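You operate a simulated robot arm through the tools that you are given. There is no shell and no other tool.

The job below is to be done with a simulated two-armed robot. You get a single attempt, and the scene is never put back.

## Task
Grease the small motor from the brass cup, then jog it once.
Fine: blue tap open first; screw the cup down till grease shows at the tap and stop within a quarter turn; shut the tap, starter on, jog once, in that order; leave the steel cup and green tap alone.

The check looks at the end state, three seconds after you hand in, the way a careful person would. Anything else that was tipped, shoved, dropped, spilled or broken makes it a failure.

## Robot
Two 7-joint arms with two-finger parallel grippers on one trunk that stands fixed in place. Base frame: the origin is at the foot of the trunk, x ahead of it, y to its left, z up. Units: cm, rad, N and s.
The left shoulder is at [7.1, 15.6, 133], the right one opposite. Payload 3.91 kg a hand.
The tool frame of a hand sits at the grasp point between the pads (the TCP): z along the fingers, y along the line on which they close. The tips reach 3 cm beyond it. The gripper opens to 11 cm. The fingers are 2 cm wide and 1 cm thick; the gripper's body (4.8 by 11.2 cm) begins 5.5 cm behind the TCP.
Orientation is that of the tool frame in the base frame, as a unit quaternion [x, y, z, w]. With the fingers straight down and closing along the base's y, the tool's x points along the base's -x, its y along +y and its z along -z.

## Interface
- The arms move only by the tool send_rows. It takes "left_moves", "right_moves" or both (then of equal length, played together; a hand with none holds still); each is one flat list of numbers, 6 for each row, row after row: the shift along the tool's x, y, z in cm, then the turn, a rotation vector about the tool's x, y, z in degrees. In form: [x, y, z, rx, ry, rz, x, y, z, rx, ry, rz, ...]. A call has 1 to 20 rows; each row shifts and turns the commanded pose from where the row before left it, along the tool's axes as they then stand. "left_gripper" and "right_gripper" are, for a hand that has rows, the finger opening in cm, from 0 to 11, set as the call begins (left out, the last holds). A row lasts 0.2 s, in which the tool goes at most 5 cm and 0.15 rad; a call with a longer step from one row to the next is refused whole, and so is a gripper value outside its range. Where a pose cannot be reached the arm comes as near as it can. A force on the tool above 40 N (or 10 N above the force at the start of the call, whichever is more), or a blocked arm, ends the call early, and 0.2 s more pass. Each finger travels about 10.8 cm/s and halts on what it meets, pressing with about 38 N; the grip force reading is that of the motor and also rises with nothing between the fingers. The clock runs only during rows and for 0.2 s after the last one: add rows that do not move to give the fingers time. The reply holds the time, the measured pose of the TCP, the force on the tool along the base axes, the opening and the grip force, in the units named above and with some noise, with the torque about the TCP (base axes, N m) and any sound that the robot's microphone picked up.
- Cameras (640 x 400 px; columns grow to the right, rows downward): "scene" is now at [14.29, -0.23, 159.33]; the picture's right is [-0.02, -1.00, 0.00], its down [-0.22, 0.01, -0.97] and it looks along [0.97, -0.02, -0.22] (base axes); focal length 267 px, centre (320, 200). "left" rides on the left gripper at [7.2, -1.7, -10.3] in its tool frame; the picture's right is [0.23, 0.97, 0.00], its down [-0.76, 0.18, -0.62] and it looks along [-0.61, 0.14, 0.78] (tool axes); focal length 222 px, centre (320, 200). "right" rides on the right gripper at [7.2, 1.7, -10.3] in its tool frame; the picture's right is [-0.23, 0.97, 0.00], its down [-0.76, -0.18, -0.62] and it looks along [-0.61, -0.14, 0.78] (tool axes); focal length 222 px, centre (320, 200).
- get_image(camera): a new picture of that camera. The clock stands still meanwhile.
- slide_trunk(by): slides the trunk up (or, below 0, down) by that many cm; the arms and the scene camera ride with it, the base frame stays. It gives what a move gives, with no picture.
- aim_head(pan, tilt): turns the head with the scene camera to pan (to the left, within 1.501 rad either way) and tilt (down, from -0.506 to 1.204), counted from straight ahead of the robot. It gives what a move gives.
- locate(camera, pixels): there is no depth. For up to 12 entries [column, row, z] of the newest picture of that camera ("zoom" is the newest enlarged one), the place [x, y] in the base frame at which the ray of that pixel passes the height z, good to about 0.3 cm. The clock stands still meanwhile.
- enlarge(camera, box): a new picture of the part [left, top, right, bottom] of that camera's present view, enlarged. The clock stands still meanwhile.
- finish_job(): hands the job in; it is judged then, once.

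Unless the task says otherwise, let go and move clear before handing in.

The tools are called after "Request:" as name(argument=value, ...) on one line, values as JSON. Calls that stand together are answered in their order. send_rows: Moves the arms, as the interface text tells. Its arguments: {"type":"object","properties":{"left_moves":{"type":"array"},"left_gripper":{"type":"number"},"right_moves":{"type":"array"},"right_gripper":{"type":"number"}},"required":[]} The other tools are called the same way: slide_trunk (by) slides the trunk up or down; aim_head (pan, tilt) turns the head that bears the scene camera; get_image (camera) takes a picture; locate (camera, pixels) gives the place at which the rays of pixels pass given heights; enlarge (camera, box) takes an enlarged picture of a part of a camera's view; finish_job () hands the job in.

At the start:

```text
t: 0.0
left_ee_pos: [74.38, 21.31, 155.98]
left_tool_rot: [0.0, 1.0, 0.0, 0.0]
left_ft_force: [-0.1, -0.1, 0.0]
left_torque: [0.0, -0.03, -0.01]
left_finger_gap: 11.03
left_gripper_force: 0.0
right_ee_pos: [39.24, -20.92, 154.61]
right_tool_rot: [0.0, 1.0, 0.0, 0.0]
right_ft_force: [-0.2, -0.8, -0.4]
right_torque: [-0.02, -0.02, -0.01]
right_finger_gap: 10.99
right_gripper_force: 0.0
trunk travel left (down, up): [-77.5, 16.5]
head pan, tilt: [-0.023, 0.225]
```

scene: 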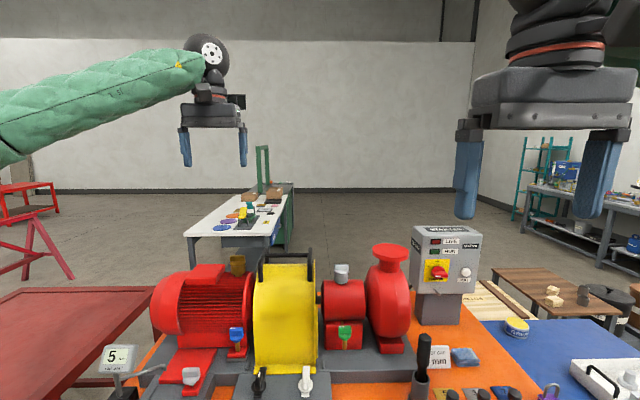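
right: 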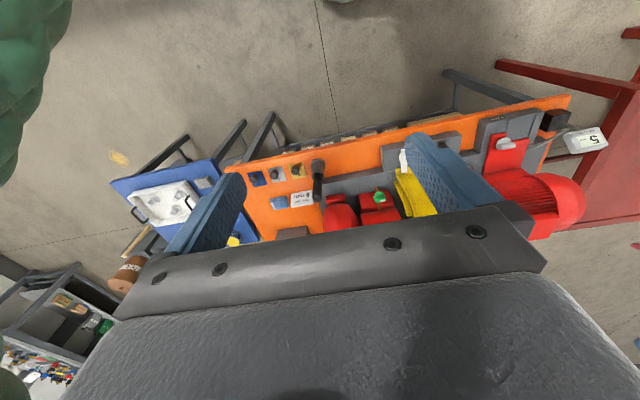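
left: 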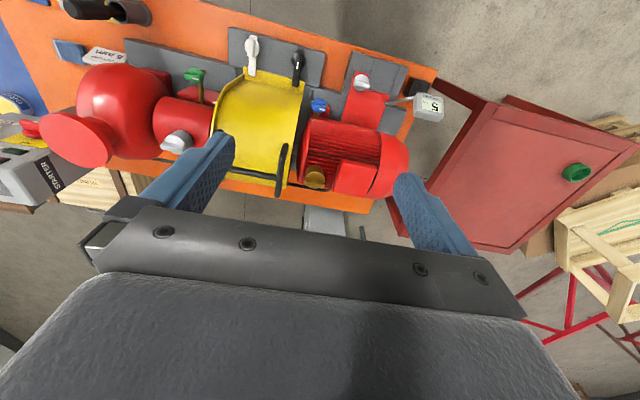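

The scene shows a red motor with a brass cup (~238,265) and blue tap (~236,335), a pump with steel cup (~341,270) and green tap (~345,333), and a starter box (~445,260). I'll look closer before moving.

Request:
enlarge(camera="scene", box=[140, 240, 300, 400])

Request:
enlarge(camera="scene", box=[390, 210, 510, 310])

Request:
enlarge(camera="left", box=[200, 20, 460, 220])

Request:
enlarge(camera="scene", box=[300, 240, 560, 400])

```text
2.50 times, centred on (220, 320) of scene
```

zoom: 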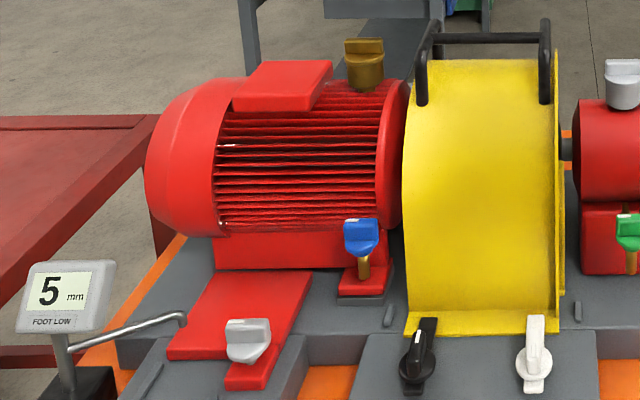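

```text
4.00 times, centred on (450, 260) of scene
```

zoom: 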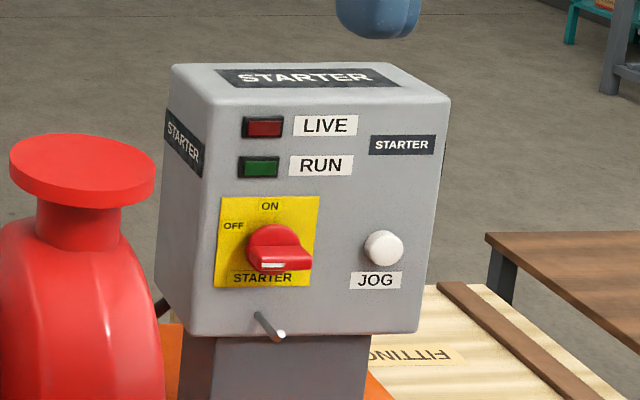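

```text
2.00 times, centred on (330, 120) of left
```

zoom: 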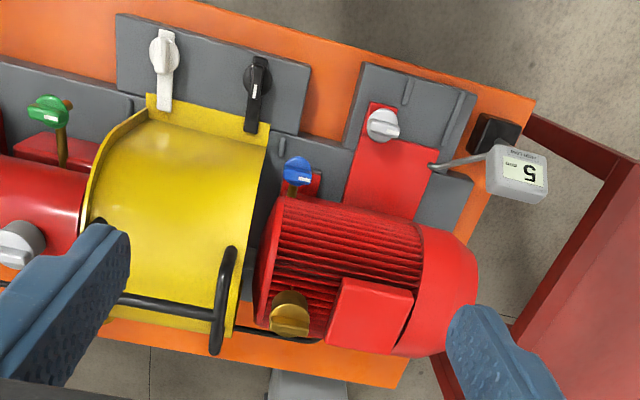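

```text
2.46 times, centred on (430, 320) of scene
```

zoom: 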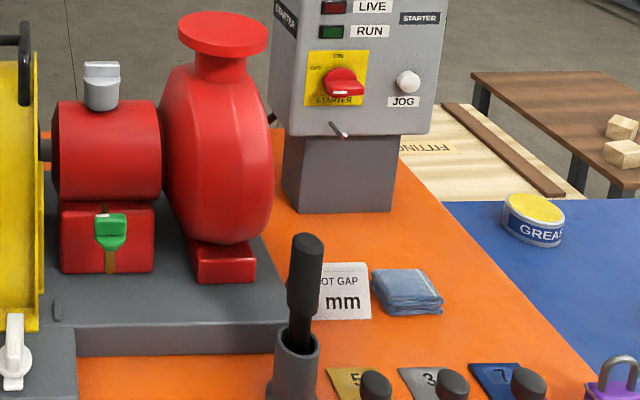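

The brass cup has a finned cap at zoom (363,50), the blue tap handle at (361,235), and the starter's red knob is near OFF/ON marks. I'll tilt the head down to see the board's near area.

Request:
aim_head(pan=0.0, tilt=0.75)

Request:
get_image(camera="scene")

Request:
enlarge(camera="scene", box=[130, 60, 330, 185])

Request:
enlarge(camera="scene", box=[330, 60, 530, 185])

```text
t: 0.9
left_ee_pos: [74.38, 21.29, 155.99]
left_tool_rot: [0.0, 1.0, -0.001, 0.0]
left_ft_force: [-0.2, -1.3, 0.1]
left_torque: [-0.03, 0.01, 0.0]
left_finger_gap: 10.99
left_gripper_force: 0.0
right_ee_pos: [39.21, -20.92, 154.51]
right_tool_rot: [0.0, 1.0, 0.0, 0.001]
right_ft_force: [0.4, 0.8, 0.0]
right_torque: [0.01, -0.01, 0.01]
right_finger_gap: 11.03
right_gripper_force: 0.0
trunk travel left (down, up): [-77.5, 16.5]
head pan, tilt: [0.0, 0.75]
```

```text
taken
```

scene: 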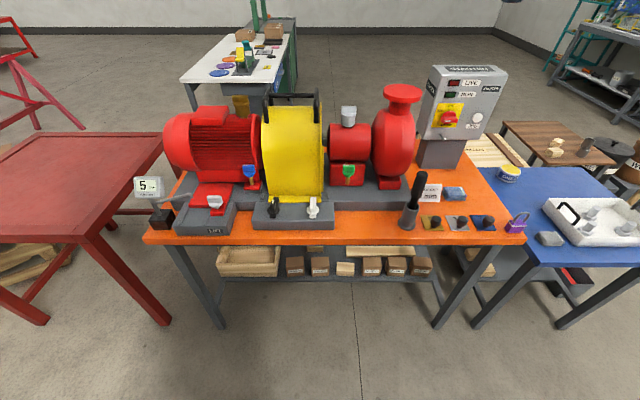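

```text
3.20 times, centred on (230, 122) of scene
```

zoom: 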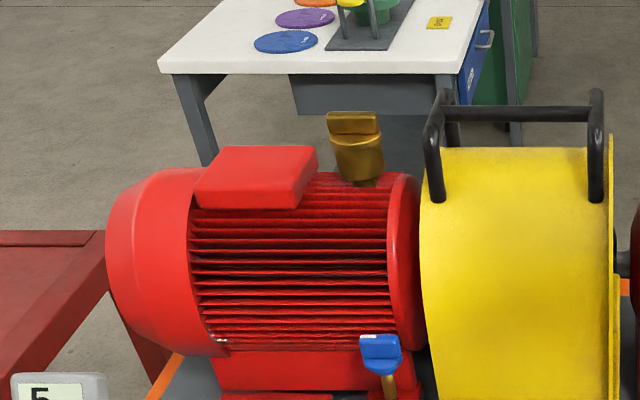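

```text
3.20 times, centred on (430, 122) of scene
```

zoom: 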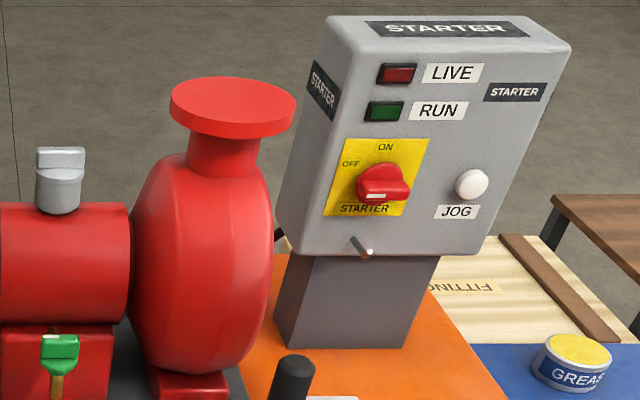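

The scene camera now sees everything; I'll triangulate the key parts with the scene and left-hand cameras at several trial heights.

Request:
locate(camera="scene", pixels=[[241, 100, 100], [241, 100, 110], [241, 100, 120], [249, 171, 90], [249, 171, 100], [348, 112, 110], [348, 112, 120], [449, 118, 110], [449, 118, 125], [477, 119, 110], [477, 119, 125], [270, 206, 90]])

Request:
locate(camera="left", pixels=[[314, 177, 100], [314, 177, 110], [314, 177, 120], [319, 105, 90], [319, 105, 100], [174, 141, 110], [174, 141, 120]])

```text
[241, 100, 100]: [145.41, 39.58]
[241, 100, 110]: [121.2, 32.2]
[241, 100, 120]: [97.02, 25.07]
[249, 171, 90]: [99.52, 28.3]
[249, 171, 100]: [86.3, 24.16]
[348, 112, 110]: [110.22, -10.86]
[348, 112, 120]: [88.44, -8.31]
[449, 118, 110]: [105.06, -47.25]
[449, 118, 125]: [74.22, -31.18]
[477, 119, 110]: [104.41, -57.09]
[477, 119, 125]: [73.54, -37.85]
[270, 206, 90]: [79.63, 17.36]
```

```text
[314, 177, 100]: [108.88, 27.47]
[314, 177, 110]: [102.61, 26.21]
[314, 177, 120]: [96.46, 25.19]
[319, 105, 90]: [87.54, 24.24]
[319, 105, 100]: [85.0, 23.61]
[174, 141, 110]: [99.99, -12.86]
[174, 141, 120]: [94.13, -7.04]
```

Triangulation puts the brass cup top near (97,25,120), the blue tap near (85,24,101) and the steel cup near (96,-9,117). I'll bring the left hand lower in front of the motor to view the blue tap close up.

Request:
send_rows(left_moves=[2.0, 0.2, 3.5, 0, 0, 0, 2.0, 0.2, 3.5, 0, 0, 0, 2.0, 0.2, 3.5, 0, 0, 0, 2.0, 0.2, 3.5, 0, 0, 0, 2.0, 0.2, 3.5, 0, 0, 0, 2.0, 0.2, 3.5, 0, 0, 0, 2.0, 0.2, 3.5, 0, 0, 0, 0, 0, 3.5, 0, 0, 0])

Request:
get_image(camera="left")

Request:
get_image(camera="scene")

```text
t: 2.8
left_ee_pos: [60.47, 22.91, 127.91]
left_tool_rot: [0.0, 1.0, 0.0, 0.0]
left_ft_force: [0.4, 0.5, -0.7]
left_torque: [-0.01, 0.03, -0.02]
left_finger_gap: 11.0
left_gripper_force: 0.0
right_ee_pos: [39.29, -20.8, 154.47]
right_tool_rot: [0.001, 1.0, 0.001, -0.001]
right_ft_force: [-0.1, 0.6, -0.3]
right_torque: [-0.02, 0.03, 0.01]
right_finger_gap: 11.01
right_gripper_force: 0.0
trunk travel left (down, up): [-77.5, 16.5]
head pan, tilt: [0.0, 0.75]
```

```text
taken
```

left: 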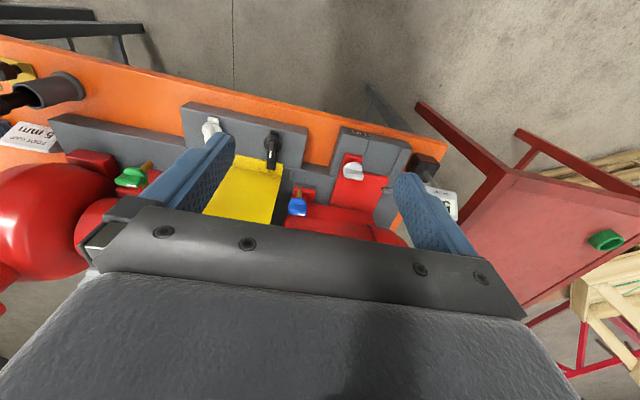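

```text
taken
```

scene: 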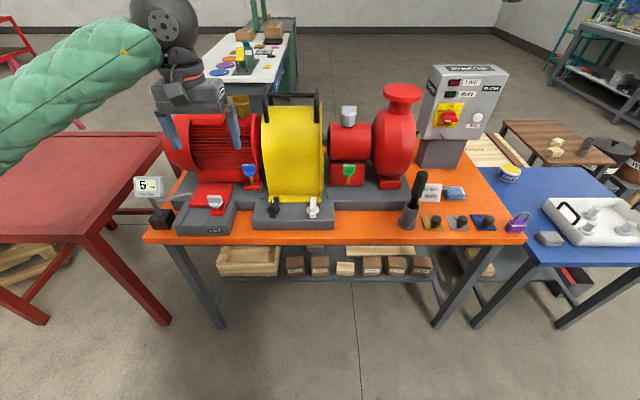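

The left picture is upside down relative to the robot: the blue tap is at (297,203), green at (130,177). I'll enlarge them to read the handle positions.

Request:
enlarge(camera="left", box=[250, 150, 346, 210])

Request:
enlarge(camera="left", box=[90, 140, 186, 200])

Request:
enlarge(camera="scene", box=[220, 150, 284, 200])

Request:
enlarge(camera="scene", box=[320, 150, 384, 200])

Request:
enlarge(camera="scene", box=[220, 85, 284, 125])

```text
6.67 times, centred on (298, 180) of left
```

zoom: 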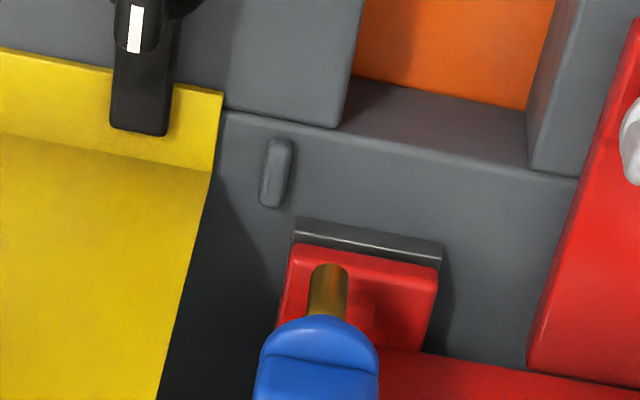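

```text
6.67 times, centred on (138, 170) of left
```

zoom: 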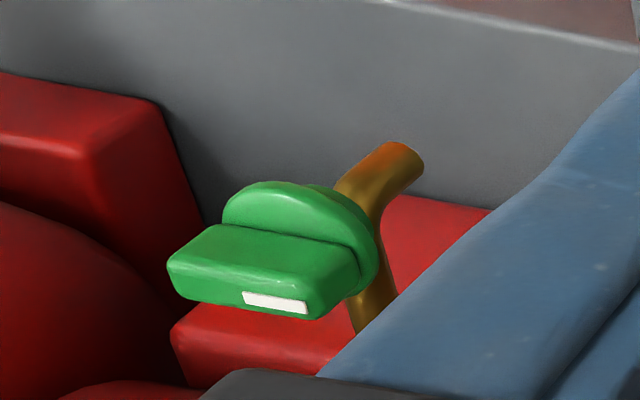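

```text
8.00 times, centred on (252, 175) of scene
```

zoom: 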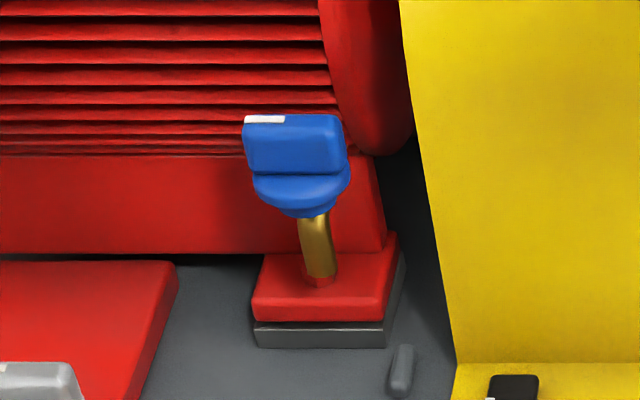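

```text
8.00 times, centred on (352, 175) of scene
```

zoom: 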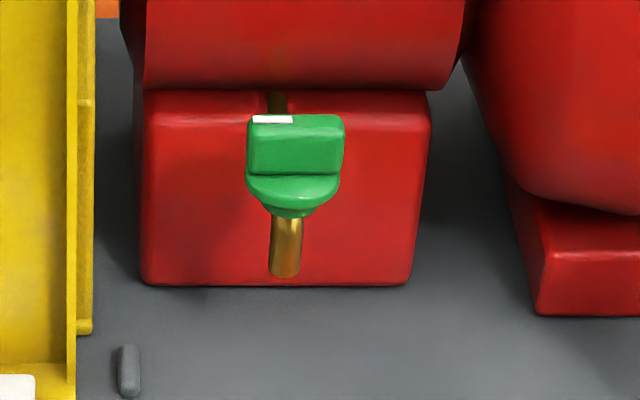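

```text
10.00 times, centred on (252, 105) of scene
```

zoom: 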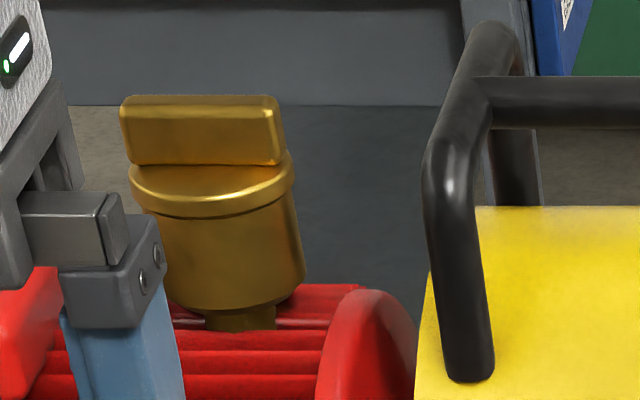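

Both taps show a bar handle set crosswise with the white mark on the robot's left; the brass spout is under the handle pointing to the robot. I'll move the left hand forward to centre the blue tap in its view.

Request:
send_rows(left_moves=[-3.5, 0, 2, 0, 0, 0, -3.5, 0, 2, 0, 0, 0, -1, 0, 2, 0, 0, 0, 0, 0, 0, 0, 0, 0])

Request:
get_image(camera="left")

Request:
enlarge(camera="left", box=[256, 140, 384, 220])

```text
t: 3.8
left_ee_pos: [68.47, 22.73, 121.93]
left_tool_rot: [-0.001, 1.0, 0.0, 0.0]
left_ft_force: [0.9, 0.6, 0.2]
left_torque: [-0.03, 0.01, 0.01]
left_finger_gap: 11.01
left_gripper_force: 0.0
right_ee_pos: [39.14, -20.87, 154.6]
right_tool_rot: [0.0, 1.0, 0.0, 0.001]
right_ft_force: [0.1, -0.5, 0.1]
right_torque: [0.0, 0.0, 0.02]
right_finger_gap: 10.99
right_gripper_force: 0.0
trunk travel left (down, up): [-77.5, 16.5]
head pan, tilt: [0.0, 0.75]
```

```text
taken
```

left: 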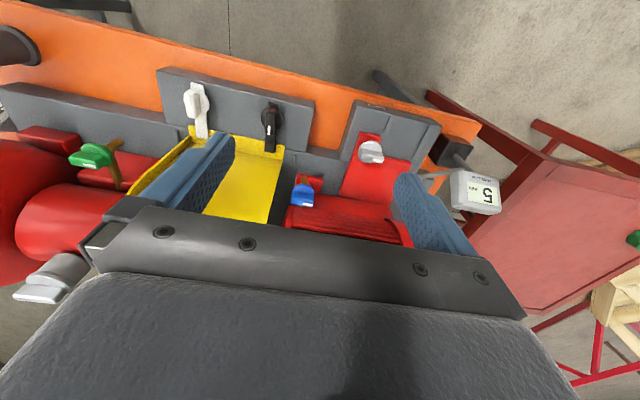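

```text
5.00 times, centred on (320, 180) of left
```

zoom: 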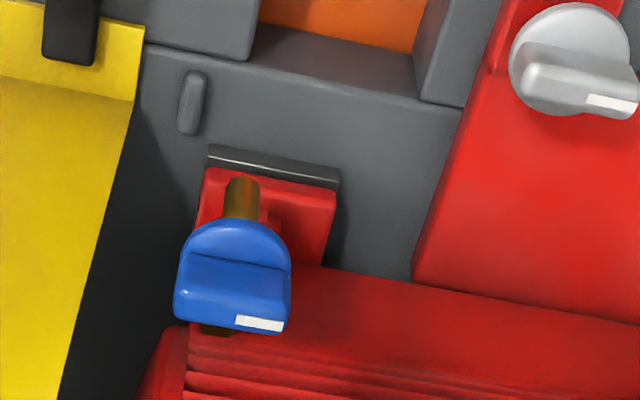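

The blue tap's bar handle has its white mark at zoom (260,323), on the bar's top face at its +y end. I'll triangulate the bar top and the motor surfaces around it.

Request:
locate(camera="left", pixels=[[302.6, 204.5, 100], [302.6, 204.5, 103], [302.6, 204.5, 106], [303.4, 191, 98], [303.4, 191, 101], [304.4, 179, 95], [304.4, 179, 98]])

Request:
locate(camera="scene", pixels=[[248.5, 165, 100], [248.5, 165, 103], [248.5, 165, 106], [249.5, 173, 98], [249.5, 173, 101], [252, 184.5, 95], [252, 184.5, 98]])

```text
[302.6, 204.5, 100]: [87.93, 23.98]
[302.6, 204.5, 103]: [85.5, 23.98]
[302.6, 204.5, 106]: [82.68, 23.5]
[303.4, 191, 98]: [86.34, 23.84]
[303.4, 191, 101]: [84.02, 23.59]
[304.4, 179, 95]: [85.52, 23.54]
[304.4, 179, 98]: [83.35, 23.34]
```

```text
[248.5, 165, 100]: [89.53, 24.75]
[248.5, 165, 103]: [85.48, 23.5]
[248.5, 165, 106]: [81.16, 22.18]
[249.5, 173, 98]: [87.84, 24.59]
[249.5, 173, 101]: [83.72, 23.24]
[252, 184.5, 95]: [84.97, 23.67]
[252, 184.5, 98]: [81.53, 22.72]
```

The bar top sits near (85.5, 23.7, 103), spanning about z 100.5–103, with the guard close on the right and motor behind. I'll pitch the left tool 45° so it points forward and down, fingers closed, for a front push and a level front view of the tap.

Request:
send_rows(left_moves=[0, 0, 0, 0, -7.5, 0, 0, 0, 0, 0, -7.5, 0, 0, 0, 0, 0, -7.5, 0, 0, 0, 0, 0, -7.5, 0, 0, 0, 0, 0, -7.5, 0, 0, 0, 0, 0, -7.5, 0, 0, 0, 0, 0, 0, 0], left_gripper=0)

Request:
get_image(camera="left")

Request:
get_image(camera="scene")

```text
t: 5.3
left_ee_pos: [68.25, 22.71, 122.2]
left_tool_rot: [0.0, 0.923, -0.001, 0.384]
left_ft_force: [-0.1, -0.2, 0.8]
left_torque: [-0.02, 0.0, -0.02]
left_finger_gap: 0.01
left_gripper_force: 37.8
right_ee_pos: [39.19, -20.88, 154.52]
right_tool_rot: [0.0, 1.0, 0.0, 0.001]
right_ft_force: [1.2, 0.2, 0.2]
right_torque: [0.0, 0.0, -0.01]
right_finger_gap: 10.99
right_gripper_force: 0.0
trunk travel left (down, up): [-77.5, 16.5]
head pan, tilt: [0.0, 0.75]
```

```text
taken
```

left: 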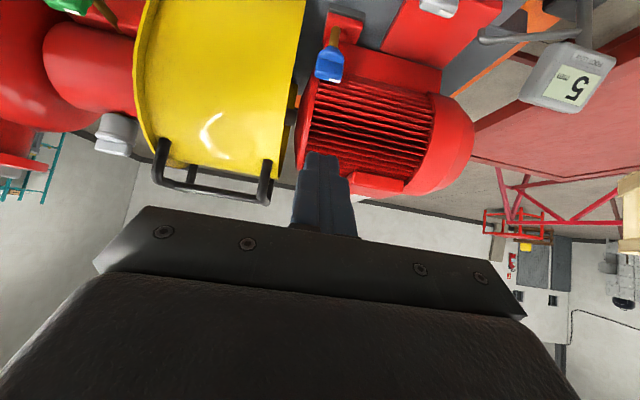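

```text
taken
```

scene: 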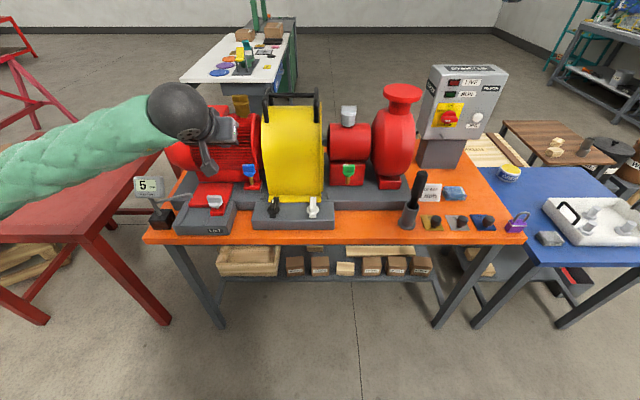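

The view works: tap at (330,65) and the arm does not block the scene view. I'll lower the hand to the tap's height, well in front of it, and look again.

Request:
send_rows(left_moves=[2.6, -0.15, 2.6, 0, 0, 0, 2.6, -0.15, 2.6, 0, 0, 0, 2.6, -0.15, 2.6, 0, 0, 0, 2.6, -0.15, 2.6, 0, 0, 0, 2.6, -0.1, 2.6, 0, 0, 0, 0, 0, 0, 0, 0, 0])

Request:
get_image(camera="left")

Request:
enlarge(camera="scene", box=[170, 120, 298, 220])

```text
t: 6.8
left_ee_pos: [68.27, 22.16, 103.69]
left_tool_rot: [-0.001, 0.924, 0.0, 0.383]
left_ft_force: [-0.1, 0.1, 0.8]
left_torque: [0.0, 0.01, 0.01]
left_finger_gap: 0.0
left_gripper_force: 37.6
right_ee_pos: [39.15, -20.96, 154.5]
right_tool_rot: [-0.001, 1.0, 0.0, 0.0]
right_ft_force: [-0.7, -0.4, 0.4]
right_torque: [0.02, 0.02, -0.04]
right_finger_gap: 10.98
right_gripper_force: 0.0
trunk travel left (down, up): [-77.5, 16.5]
head pan, tilt: [0.0, 0.75]
```

```text
taken
```

left: 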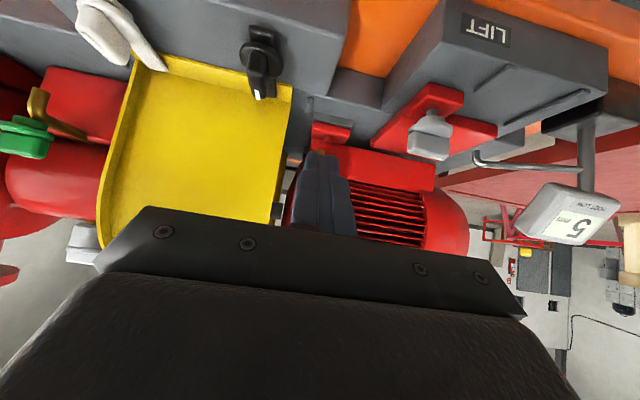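

```text
4.00 times, centred on (234, 170) of scene
```

zoom: 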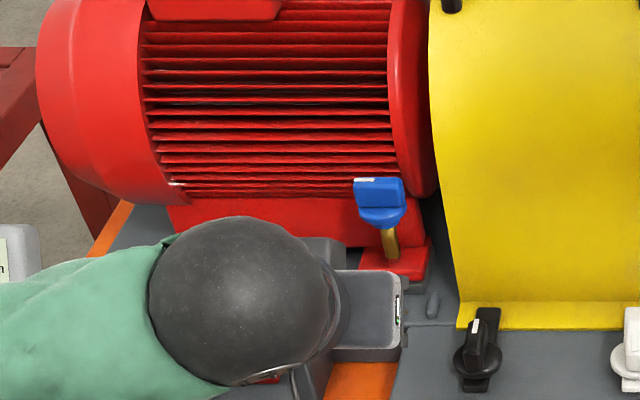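

The scene zoom shows the tap (380,200) unobstructed with the guard edge at ~430. I'll advance the closed fingers toward the right-hand end of the bar.

Request:
send_rows(left_moves=[-2.36, 0, 2.36, 0, 0, 0, -2.36, 0, 2.36, 0, 0, 0, -2.36, 0, 2.36, 0, 0, 0, 0, 0, 0, 0, 0, 0])

Request:
get_image(camera="left")

Request:
enlarge(camera="scene", box=[206, 140, 286, 200])

```text
t: 7.8
left_ee_pos: [78.38, 22.18, 103.75]
left_tool_rot: [0.0, 0.924, 0.0, 0.382]
left_ft_force: [0.5, -0.2, 0.9]
left_torque: [-0.01, 0.0, 0.0]
left_finger_gap: 0.0
left_gripper_force: 37.6
right_ee_pos: [39.11, -20.92, 154.55]
right_tool_rot: [0.0, 1.0, 0.0, 0.0]
right_ft_force: [-0.5, 0.1, -0.4]
right_torque: [0.0, 0.03, -0.01]
right_finger_gap: 11.0
right_gripper_force: 0.2
trunk travel left (down, up): [-77.5, 16.5]
head pan, tilt: [0.0, 0.75]
```

```text
taken
```

left: 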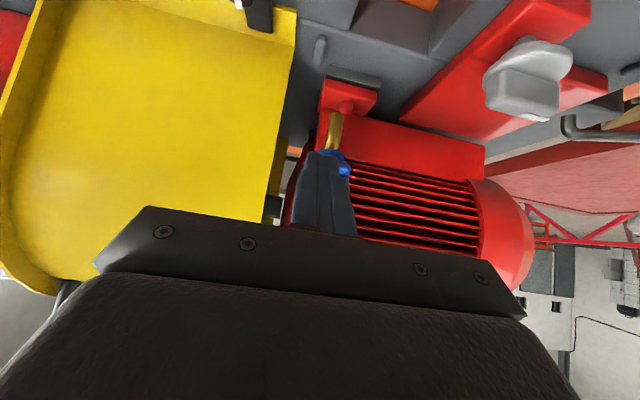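

```text
6.67 times, centred on (246, 170) of scene
```

zoom: 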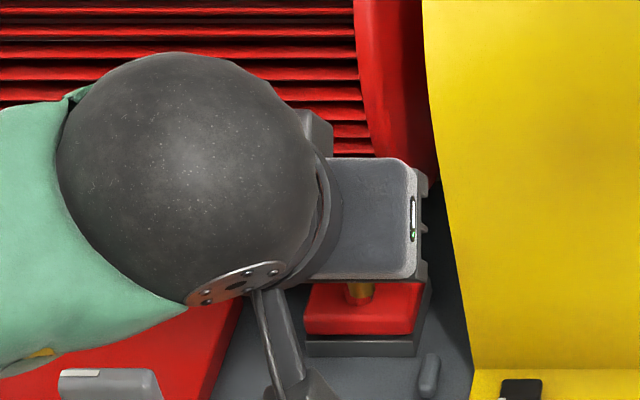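

The fingers now cover the bar's right end, and the blue knob peeks out at (335,158) in the left view. Before pushing I'll triangulate the guard's edge to be sure the gripper body clears it.

Request:
locate(camera="scene", pixels=[[262, 145, 105], [262, 145, 110], [262, 145, 114], [264, 165, 100], [264, 165, 105], [264, 165, 110], [267.75, 197.5, 94], [267.75, 197.5, 97]])

Request:
locate(camera="left", pixels=[[293, 50, 94], [293, 50, 97], [290, 80, 94], [290, 80, 97], [284, 125, 98], [284, 125, 101], [321, 150, 101], [337, 160, 101]])

```text
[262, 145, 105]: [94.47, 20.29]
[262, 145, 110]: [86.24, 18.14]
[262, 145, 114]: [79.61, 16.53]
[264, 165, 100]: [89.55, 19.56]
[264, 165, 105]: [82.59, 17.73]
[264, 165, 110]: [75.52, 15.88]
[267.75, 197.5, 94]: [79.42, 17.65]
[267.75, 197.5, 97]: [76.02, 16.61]
```

```text
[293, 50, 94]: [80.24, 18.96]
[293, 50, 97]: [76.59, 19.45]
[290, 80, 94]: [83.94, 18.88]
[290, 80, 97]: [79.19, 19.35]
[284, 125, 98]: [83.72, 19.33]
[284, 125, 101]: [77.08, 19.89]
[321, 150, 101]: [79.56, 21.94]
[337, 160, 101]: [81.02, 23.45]
```

Guard edge runs at y≈18.2 with x≈84.4 at z 104, so there's room. I'll shift right 0.7 cm and push the bar's right end slowly forward, watching force.

Request:
send_rows(left_moves=[0, -0.7, 0, 0, 0, 0, -0.5, 0, 0.5, 0, 0, 0, -0.5, 0, 0.5, 0, 0, 0, -0.5, 0, 0.5, 0, 0, 0, -0.5, 0, 0.5, 0, 0, 0, -0.283, 0, 0.283, 0, 0, 0, -0.283, 0, 0.283, 0, 0, 0, 0, 0, 0, 0, 0, 0])

Request:
get_image(camera="left")

Request:
enlarge(camera="left", box=[260, 80, 420, 180])

```text
t: 9.6
left_ee_pos: [81.97, 21.23, 103.66]
left_tool_rot: [0.002, 0.924, -0.001, 0.383]
left_ft_force: [-4.1, -6.3, -4.1]
left_torque: [-0.13, 0.12, -0.13]
left_finger_gap: 0.0
left_gripper_force: 37.9
right_ee_pos: [38.97, -20.9, 154.52]
right_tool_rot: [0.0, 1.0, 0.0, 0.001]
right_ft_force: [0.3, 0.5, 0.0]
right_torque: [0.04, 0.0, 0.02]
right_finger_gap: 11.02
right_gripper_force: 0.0
trunk travel left (down, up): [-77.5, 16.5]
head pan, tilt: [0.0, 0.75]
```

```text
taken
```

left: 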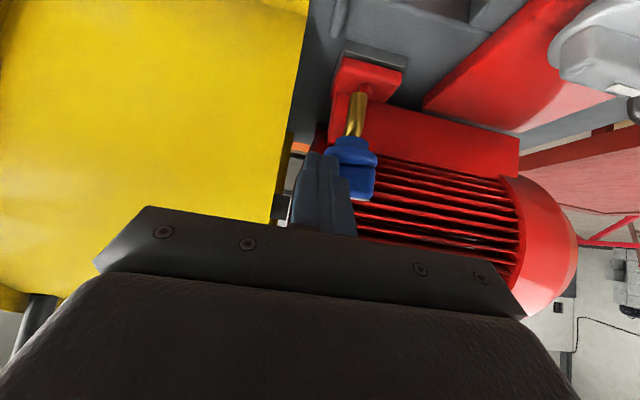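

```text
4.00 times, centred on (340, 130) of left
```

zoom: 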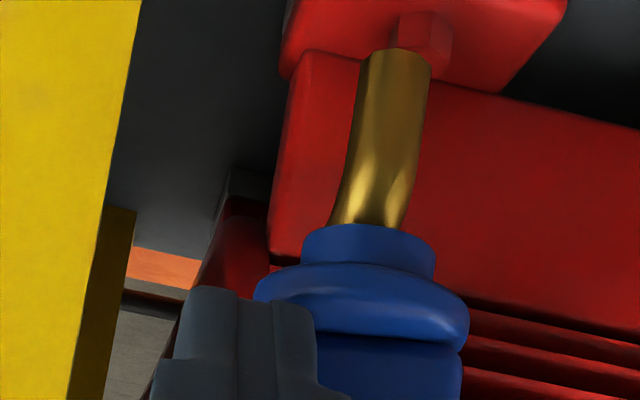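

The push met 4–6 N without turning the bar: the fingertip is catching the disc rim (zoom ~(280,300)) rather than the bar. I'll back off, rise 0.7 cm and push again.

Request:
send_rows(left_moves=[1.06, 0, -1.06, 0, 0, 0, -0.5, 0, -0.5, 0, 0, 0, -0.35, 0, 0.35, 0, 0, 0, -0.35, 0, 0.35, 0, 0, 0, -0.35, 0, 0.35, 0, 0, 0, -0.283, 0, 0.283, 0, 0, 0, -0.283, 0, 0.283, 0, 0, 0, 0, 0, 0, 0, 0, 0])

Request:
get_image(camera="left")

Request:
enlarge(camera="left", box=[260, 100, 420, 200])

```text
t: 11.3
left_ee_pos: [82.63, 21.4, 104.34]
left_tool_rot: [0.0, 0.924, 0.0, 0.383]
left_ft_force: [0.1, -0.3, -0.1]
left_torque: [-0.03, -0.01, -0.04]
left_finger_gap: 0.0
left_gripper_force: 38.0
right_ee_pos: [39.06, -20.8, 154.65]
right_tool_rot: [0.0, 1.0, 0.0, 0.0]
right_ft_force: [0.1, -0.4, 0.0]
right_torque: [-0.02, 0.03, -0.01]
right_finger_gap: 11.0
right_gripper_force: 0.1
trunk travel left (down, up): [-77.5, 16.5]
head pan, tilt: [0.0, 0.75]
```

```text
taken
```

left: 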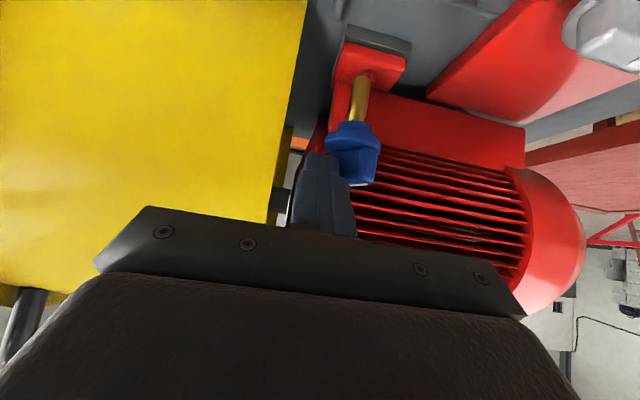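

```text
4.00 times, centred on (340, 150) of left
```

zoom: 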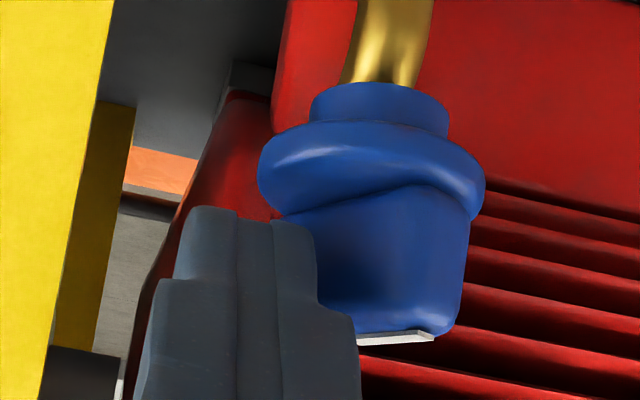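

The bar is turning (its seam now slants and the white mark at (400,337) swings toward the camera) with little force. I'll keep pushing another centimetre.

Request:
send_rows(left_moves=[-0.25, 0, 0.25, 0, 0, 0, -0.25, 0, 0.25, 0, 0, 0, -0.25, 0, 0.25, 0, 0, 0, 0, 0, 0, 0, 0, 0])

Request:
enlarge(camera="left", box=[260, 100, 420, 200])

```text
t: 12.3
left_ee_pos: [83.7, 21.38, 104.37]
left_tool_rot: [0.0, 0.924, 0.0, 0.383]
left_ft_force: [-1.3, -0.1, -1.1]
left_torque: [0.03, 0.0, -0.03]
left_finger_gap: 0.0
left_gripper_force: 37.5
right_ee_pos: [39.16, -20.88, 154.63]
right_tool_rot: [0.0, 1.0, 0.0, 0.001]
right_ft_force: [-0.3, 0.2, -0.5]
right_torque: [0.01, 0.01, 0.0]
right_finger_gap: 11.02
right_gripper_force: 0.1
trunk travel left (down, up): [-77.5, 16.5]
head pan, tilt: [0.0, 0.75]
```

```text
4.00 times, centred on (340, 150) of left
```

zoom: 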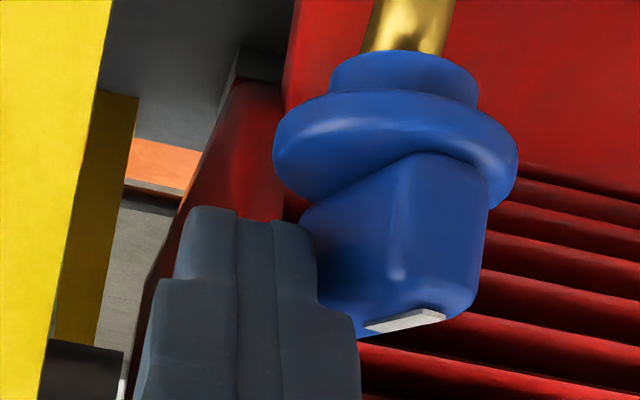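

The bar is about 45° round, mark end toward the camera. Now I'll advance slightly and sweep the finger left (+y) against the bar's far end to bring it in line with the spout.

Request:
send_rows(left_moves=[-0.3, 0, 0.3, 0, 0, 0, 0, 0.2, 0, 0, 0, 0, 0, 0.2, 0, 0, 0, 0, 0, 0.2, 0, 0, 0, 0, 0, 0.2, 0, 0, 0, 0, 0, 0, 0, 0, 0, 0])

Request:
enlarge(camera="left", box=[260, 100, 420, 200])

```text
t: 13.8
left_ee_pos: [84.15, 21.89, 104.5]
left_tool_rot: [0.001, 0.924, -0.001, 0.382]
left_ft_force: [-0.9, -27.6, -4.9]
left_torque: [-0.53, 0.11, -0.29]
left_finger_gap: 0.0
left_gripper_force: 37.2
right_ee_pos: [39.23, -21.27, 154.49]
right_tool_rot: [0.0, 1.0, 0.0, 0.0]
right_ft_force: [-0.1, 0.1, 0.6]
right_torque: [-0.01, 0.0, -0.02]
right_finger_gap: 11.02
right_gripper_force: 0.1
trunk travel left (down, up): [-77.5, 16.5]
head pan, tilt: [0.0, 0.75]
```

```text
4.00 times, centred on (340, 150) of left
```

zoom: 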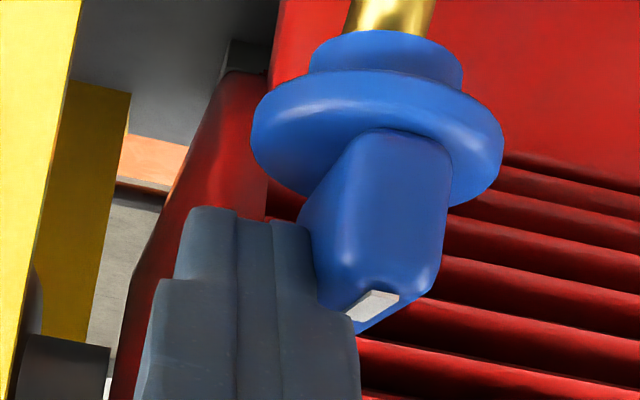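

The bar is now lined up with the spout and the side force rose to 27 N, so it has reached its open stop. I'll ease off sideways and back away, then check from the head.

Request:
send_rows(left_moves=[0, -0.9, 0, 0, 0, 0, 1, 0, -1, 0, 0, 0, 2.5, 0, -2.5, 0, 0, 0, 2.5, 0, -2.5, 0, 0, 0, 2.5, 0, -2.5, 0, 0, 0, 2.5, 0, -2.5, 0, 0, 0, 0, 0, 0, 0, 0, 0])

Request:
get_image(camera="left")

Request:
enlarge(camera="scene", box=[206, 140, 286, 200])

```text
t: 15.3
left_ee_pos: [68.7, 21.26, 104.37]
left_tool_rot: [0.001, 0.924, -0.001, 0.383]
left_ft_force: [1.1, 0.5, 0.6]
left_torque: [0.03, 0.02, 0.01]
left_finger_gap: 0.0
left_gripper_force: 37.0
right_ee_pos: [39.31, -20.98, 154.65]
right_tool_rot: [0.001, 1.0, 0.0, 0.0]
right_ft_force: [1.2, -0.2, 0.9]
right_torque: [-0.03, 0.0, 0.01]
right_finger_gap: 11.0
right_gripper_force: 0.0
trunk travel left (down, up): [-77.5, 16.5]
head pan, tilt: [0.0, 0.75]
```

```text
taken
```

left: 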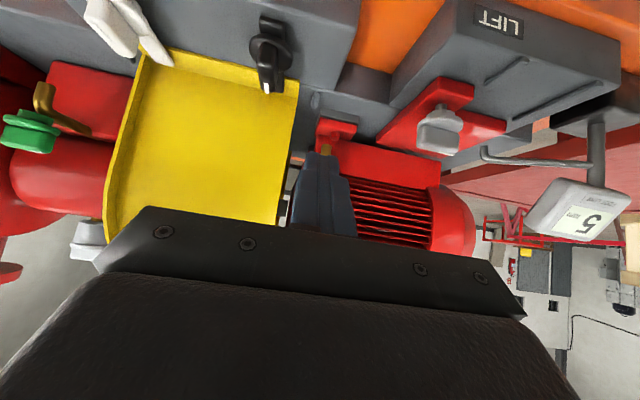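

```text
6.67 times, centred on (246, 170) of scene
```

zoom: 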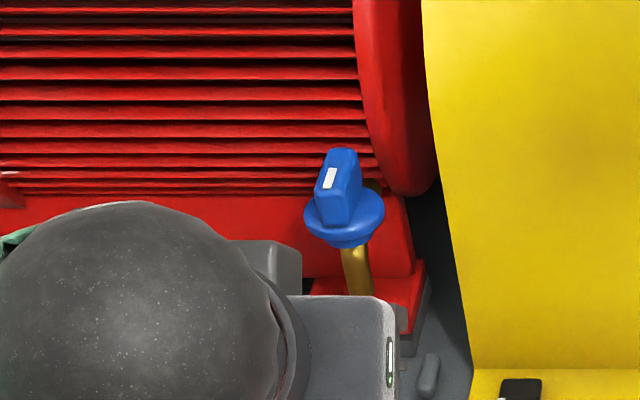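

The blue tap is open (its bar now points along the spout, zoom (340,185)). Next I'll raise the left hand, level it, and pre-turn it −90° so the fingers can straddle the brass cup's fin.

Request:
send_rows(left_moves=[-3.18, 0, -3.18, 0, 0, 0, -3.18, 0, -3.18, 0, 0, 0, -3.18, 0, -3.18, 0, 0, 0, -3.18, 0, -3.18, 0, 0, 0, -3.18, 0, -3.18, 0, 0, 0, -3.18, 0, -3.18, 0, 0, 0, -3.18, 0, -3.18, 0, 0, 0, -3.18, 0, -3.18, 0, 0, 0, 0, 0, 0, 0, 7.5, 0, 0, 0, 0, 0, 7.5, 0, 0, 0, 0, 0, 7.5, 0, 0, 0, 0, 0, 7.5, 0, 0, 0, 0, 0, 7.5, 0, 0, 0, 0, 0, 7.5, 0, 0, 0, 0, 0, 0, 0])

Request:
send_rows(left_moves=[-4, 0, 0, 0, 0, 0, -4, 0, 0, 0, 0, 0, -4, 0.6, 0, 0, 0, 0, 0, 0, 0, 0, 0, 0], left_gripper=5)

Request:
get_image(camera="left")

Request:
get_image(camera="scene")

```text
t: 18.6
left_ee_pos: [68.69, 21.32, 140.34]
left_tool_rot: [0.0, 1.0, 0.001, -0.001]
left_ft_force: [0.4, 0.7, -0.2]
left_torque: [0.0, -0.01, 0.0]
left_finger_gap: 0.0
left_gripper_force: 37.9
right_ee_pos: [39.21, -20.8, 154.61]
right_tool_rot: [0.0, 1.0, 0.001, 0.0]
right_ft_force: [-0.4, 0.2, -0.3]
right_torque: [0.01, -0.02, 0.03]
right_finger_gap: 10.99
right_gripper_force: 0.0
trunk travel left (down, up): [-77.5, 16.5]
head pan, tilt: [0.0, 0.75]
```

```text
t: 19.6
left_ee_pos: [80.62, 21.86, 140.41]
left_tool_rot: [0.0, 1.0, 0.0, 0.0]
left_ft_force: [0.9, -0.2, 0.3]
left_torque: [-0.01, -0.01, -0.01]
left_finger_gap: 5.0
left_gripper_force: 0.0
right_ee_pos: [39.16, -20.81, 154.64]
right_tool_rot: [0.0, 1.0, -0.001, 0.0]
right_ft_force: [0.0, 0.9, -0.9]
right_torque: [-0.03, -0.02, -0.01]
right_finger_gap: 10.97
right_gripper_force: 0.1
trunk travel left (down, up): [-77.5, 16.5]
head pan, tilt: [0.0, 0.75]
```

```text
taken
```

left: 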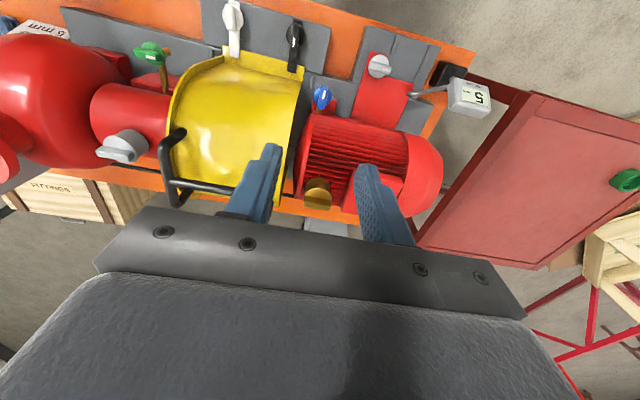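

```text
taken
```

scene: 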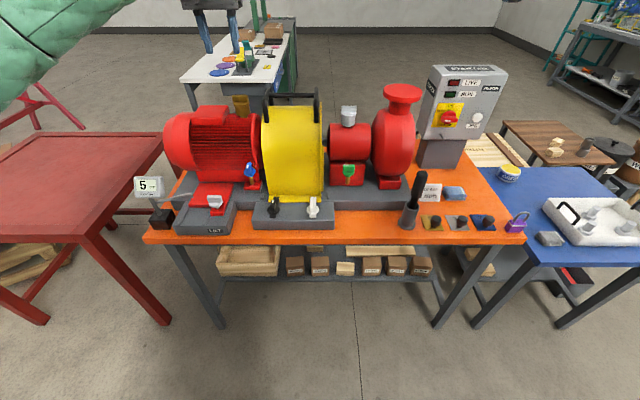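

The cup is at (318,190) in the left view and the black guard handle runs (165,150)–(240,195). I'll enlarge and triangulate the cup, handle and terminal box.

Request:
enlarge(camera="left", box=[256, 130, 384, 220])

Request:
enlarge(camera="scene", box=[190, 80, 290, 142])

```text
4.44 times, centred on (320, 175) of left
```

zoom: 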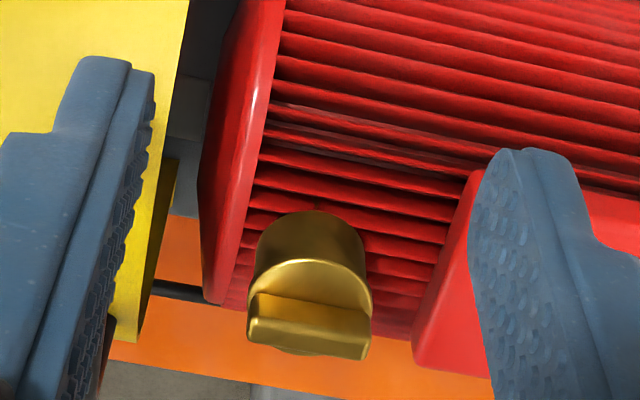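

```text
6.40 times, centred on (240, 111) of scene
```

zoom: 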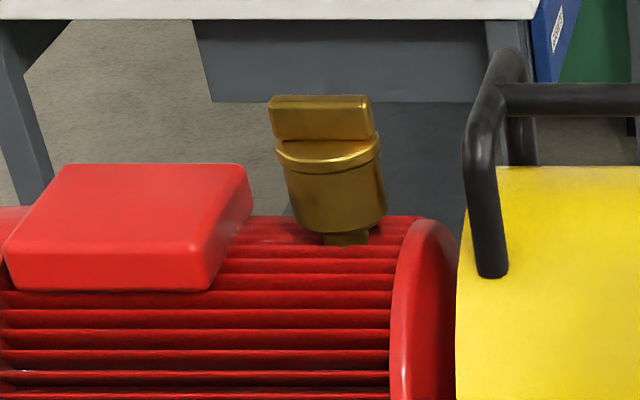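

Request:
locate(camera="left", pixels=[[317.5, 206, 118], [317.5, 206, 121], [317.5, 206, 124], [342.5, 210, 112], [342.5, 210, 116], [342.5, 210, 120], [177, 130, 120], [177, 130, 126], [167, 186, 120], [167, 186, 126]])

Request:
locate(camera="scene", pixels=[[240, 95.5, 118], [240, 95.5, 121], [240, 95.5, 124], [228.5, 106.5, 112], [228.5, 106.5, 116], [228.5, 106.5, 120], [269, 88, 120], [269, 88, 124], [266, 123, 116], [266, 123, 119]])

```text
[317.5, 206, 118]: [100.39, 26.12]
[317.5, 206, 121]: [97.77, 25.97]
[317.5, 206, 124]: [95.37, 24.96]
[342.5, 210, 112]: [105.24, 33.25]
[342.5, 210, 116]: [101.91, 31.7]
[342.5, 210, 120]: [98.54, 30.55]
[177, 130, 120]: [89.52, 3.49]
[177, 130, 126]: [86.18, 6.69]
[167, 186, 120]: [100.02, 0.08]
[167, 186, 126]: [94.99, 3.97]
```

```text
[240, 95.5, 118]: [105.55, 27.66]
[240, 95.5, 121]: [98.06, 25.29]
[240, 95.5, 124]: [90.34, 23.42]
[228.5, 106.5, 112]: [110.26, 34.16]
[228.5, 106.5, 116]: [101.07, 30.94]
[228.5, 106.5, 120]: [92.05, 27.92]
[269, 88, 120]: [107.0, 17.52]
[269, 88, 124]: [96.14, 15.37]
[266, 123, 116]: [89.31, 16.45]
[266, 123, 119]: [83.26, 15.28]
```

The fin top is at about (97.9, 25.5, 121); box edge (y≈31) and handle (y≈15) leave room. I'll move above the cup at z≈140 to see whether it can be reached.

Request:
send_rows(left_moves=[-4.3, 0.9, 0, 0, 0, 0, -4.3, 0.9, 0, 0, 0, 0, -4.3, 0.9, 0, 0, 0, 0, -4.3, 0.9, 0, 0, 0, 0, 0, 0, 0, 0, 0, 0])

```text
t: 20.8
left_ee_pos: [97.89, 25.62, 140.41]
left_tool_rot: [0.0, 1.0, 0.0, 0.0]
left_ft_force: [0.0, -0.1, 0.4]
left_torque: [-0.02, -0.01, -0.01]
left_finger_gap: 5.03
left_gripper_force: 0.0
right_ee_pos: [39.02, -20.73, 154.65]
right_tool_rot: [-0.001, 1.0, 0.0, 0.0]
right_ft_force: [-0.9, 0.2, -0.1]
right_torque: [-0.01, -0.03, 0.03]
right_finger_gap: 10.99
right_gripper_force: 0.2
trunk travel left (down, up): [-77.5, 16.5]
head pan, tilt: [0.0, 0.75]
```

The hand reached directly over the cup. Now I'll yaw −90° so the fingers close along x, and take a look.

Request:
send_rows(left_moves=[0, 0, 0, 0, 0, -8.2, 0, 0, 0, 0, 0, -8.2, 0, 0, 0, 0, 0, -8.2, 0, 0, 0, 0, 0, -8.2, 0, 0, 0, 0, 0, -8.2, 0, 0, 0, 0, 0, -8.2, 0, 0, 0, 0, 0, -8.2, 0, 0, 0, 0, 0, -8.2, 0, 0, 0, 0, 0, -8.2, 0, 0, 0, 0, 0, -8.2, 0, 0, 0, 0, 0, -8, 0, 0, 0, 0, 0, 0])

Request:
get_image(camera="left")

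Request:
get_image(camera="scene")

```text
t: 23.4
left_ee_pos: [97.92, 25.54, 140.35]
left_tool_rot: [0.708, -0.707, -0.001, 0.001]
left_ft_force: [0.4, 0.4, 0.3]
left_torque: [0.02, -0.03, 0.03]
left_finger_gap: 5.03
left_gripper_force: 0.0
right_ee_pos: [39.12, -20.86, 154.49]
right_tool_rot: [0.0, 1.0, 0.0, 0.0]
right_ft_force: [0.1, -0.4, -0.5]
right_torque: [-0.02, -0.02, -0.01]
right_finger_gap: 11.0
right_gripper_force: 0.1
trunk travel left (down, up): [-77.5, 16.5]
head pan, tilt: [0.0, 0.75]
```

```text
taken
```

left: 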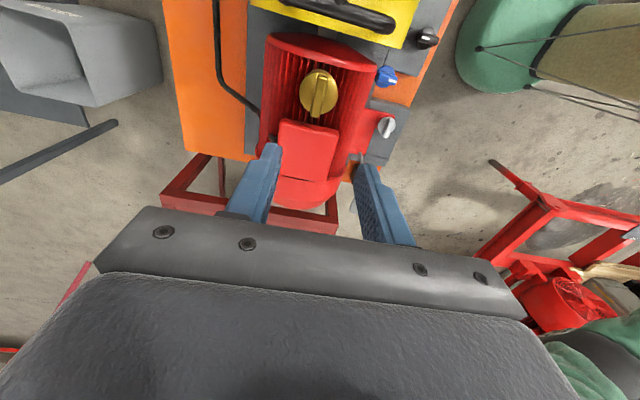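

```text
taken
```

scene: 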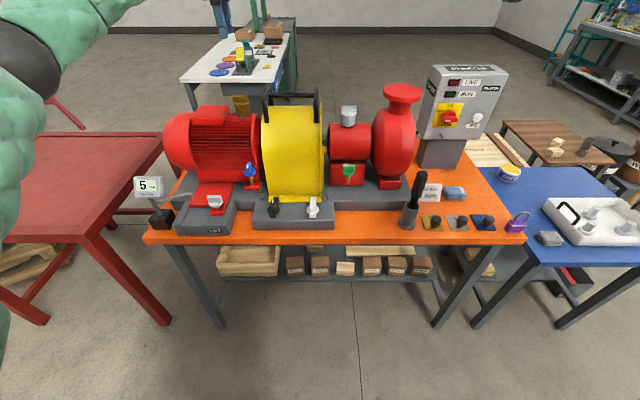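

Now a top view of the cup at (318,92): its fin runs along y as expected. I'll enlarge and refine its x, y at z 121.

Request:
enlarge(camera="left", box=[270, 55, 366, 115])

Request:
locate(camera="zoom", pixels=[[320, 240, 121], [320, 160, 121], [320, 320, 121]])

```text
6.67 times, centred on (318, 85) of left
```

zoom: 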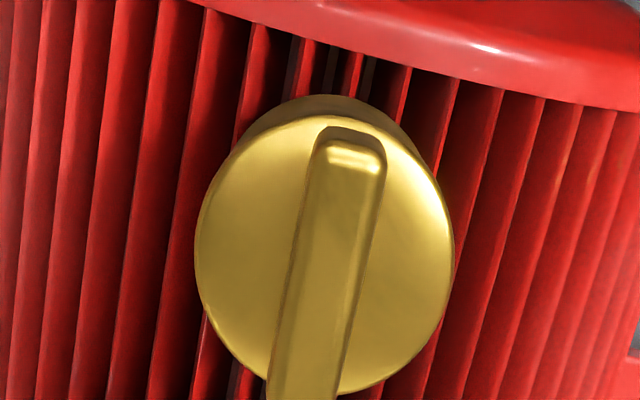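

```text
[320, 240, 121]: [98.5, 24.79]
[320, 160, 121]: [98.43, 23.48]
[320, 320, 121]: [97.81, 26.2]
```

The fin centre is at about (98.1, 25.5) running along y, ~1.2 cm thick. I'll descend so the tips straddle it at z≈119.6, leaving the gripper open at 5 cm.

Request:
send_rows(left_moves=[0, -0.15, 4, 0, 0, 0, 0, 0, 4, 0, 0, 0, 0, 0, 4, 0, 0, 0, 0, 0, 2, 0, 0, 0, 0, 0, 1.5, 0, 0, 0, 0, 0, 1.2, 0, 0, 0, 0, 0, 1, 0, 0, 0, 0, 0, 0, 0, 0, 0], left_gripper=5)

Request:
get_image(camera="scene")

Request:
enlarge(camera="scene", box=[190, 60, 290, 122])

Request:
get_image(camera="left")

```text
t: 25.1
left_ee_pos: [97.97, 25.49, 122.62]
left_tool_rot: [-0.707, 0.707, 0.0, 0.0]
left_ft_force: [-0.3, -0.5, 0.6]
left_torque: [0.0, -0.01, 0.0]
left_finger_gap: 5.01
left_gripper_force: 0.1
right_ee_pos: [39.12, -20.92, 154.69]
right_tool_rot: [0.0, 1.0, 0.0, 0.0]
right_ft_force: [-0.1, 0.3, 0.0]
right_torque: [0.02, 0.0, 0.01]
right_finger_gap: 10.99
right_gripper_force: 0.1
trunk travel left (down, up): [-77.5, 16.5]
head pan, tilt: [0.0, 0.75]
```

```text
taken
```

scene: 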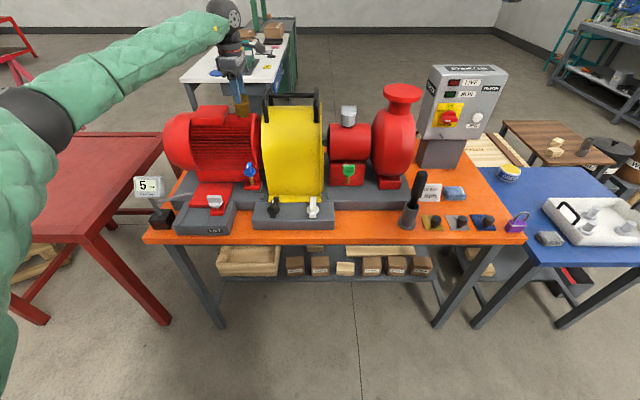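

```text
6.40 times, centred on (240, 91) of scene
```

zoom: 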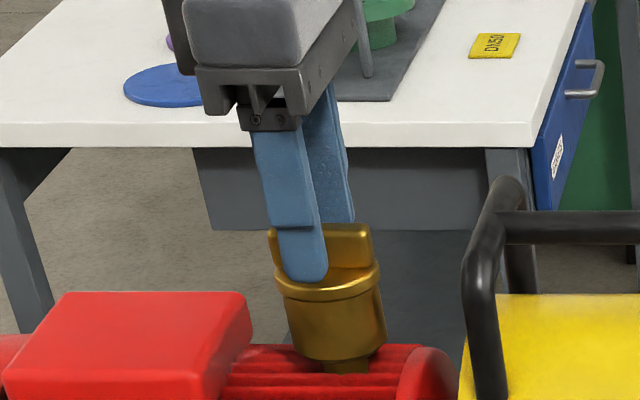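

```text
taken
```

left: 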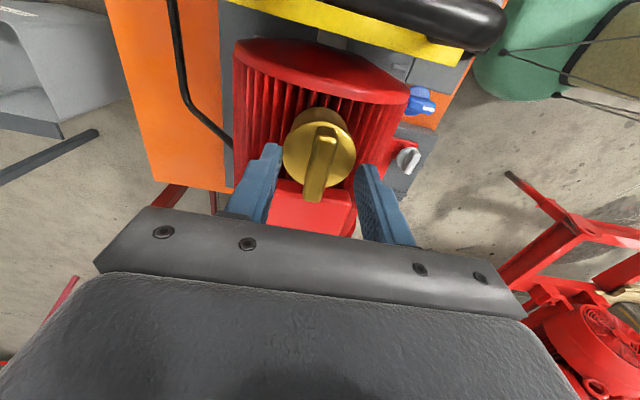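

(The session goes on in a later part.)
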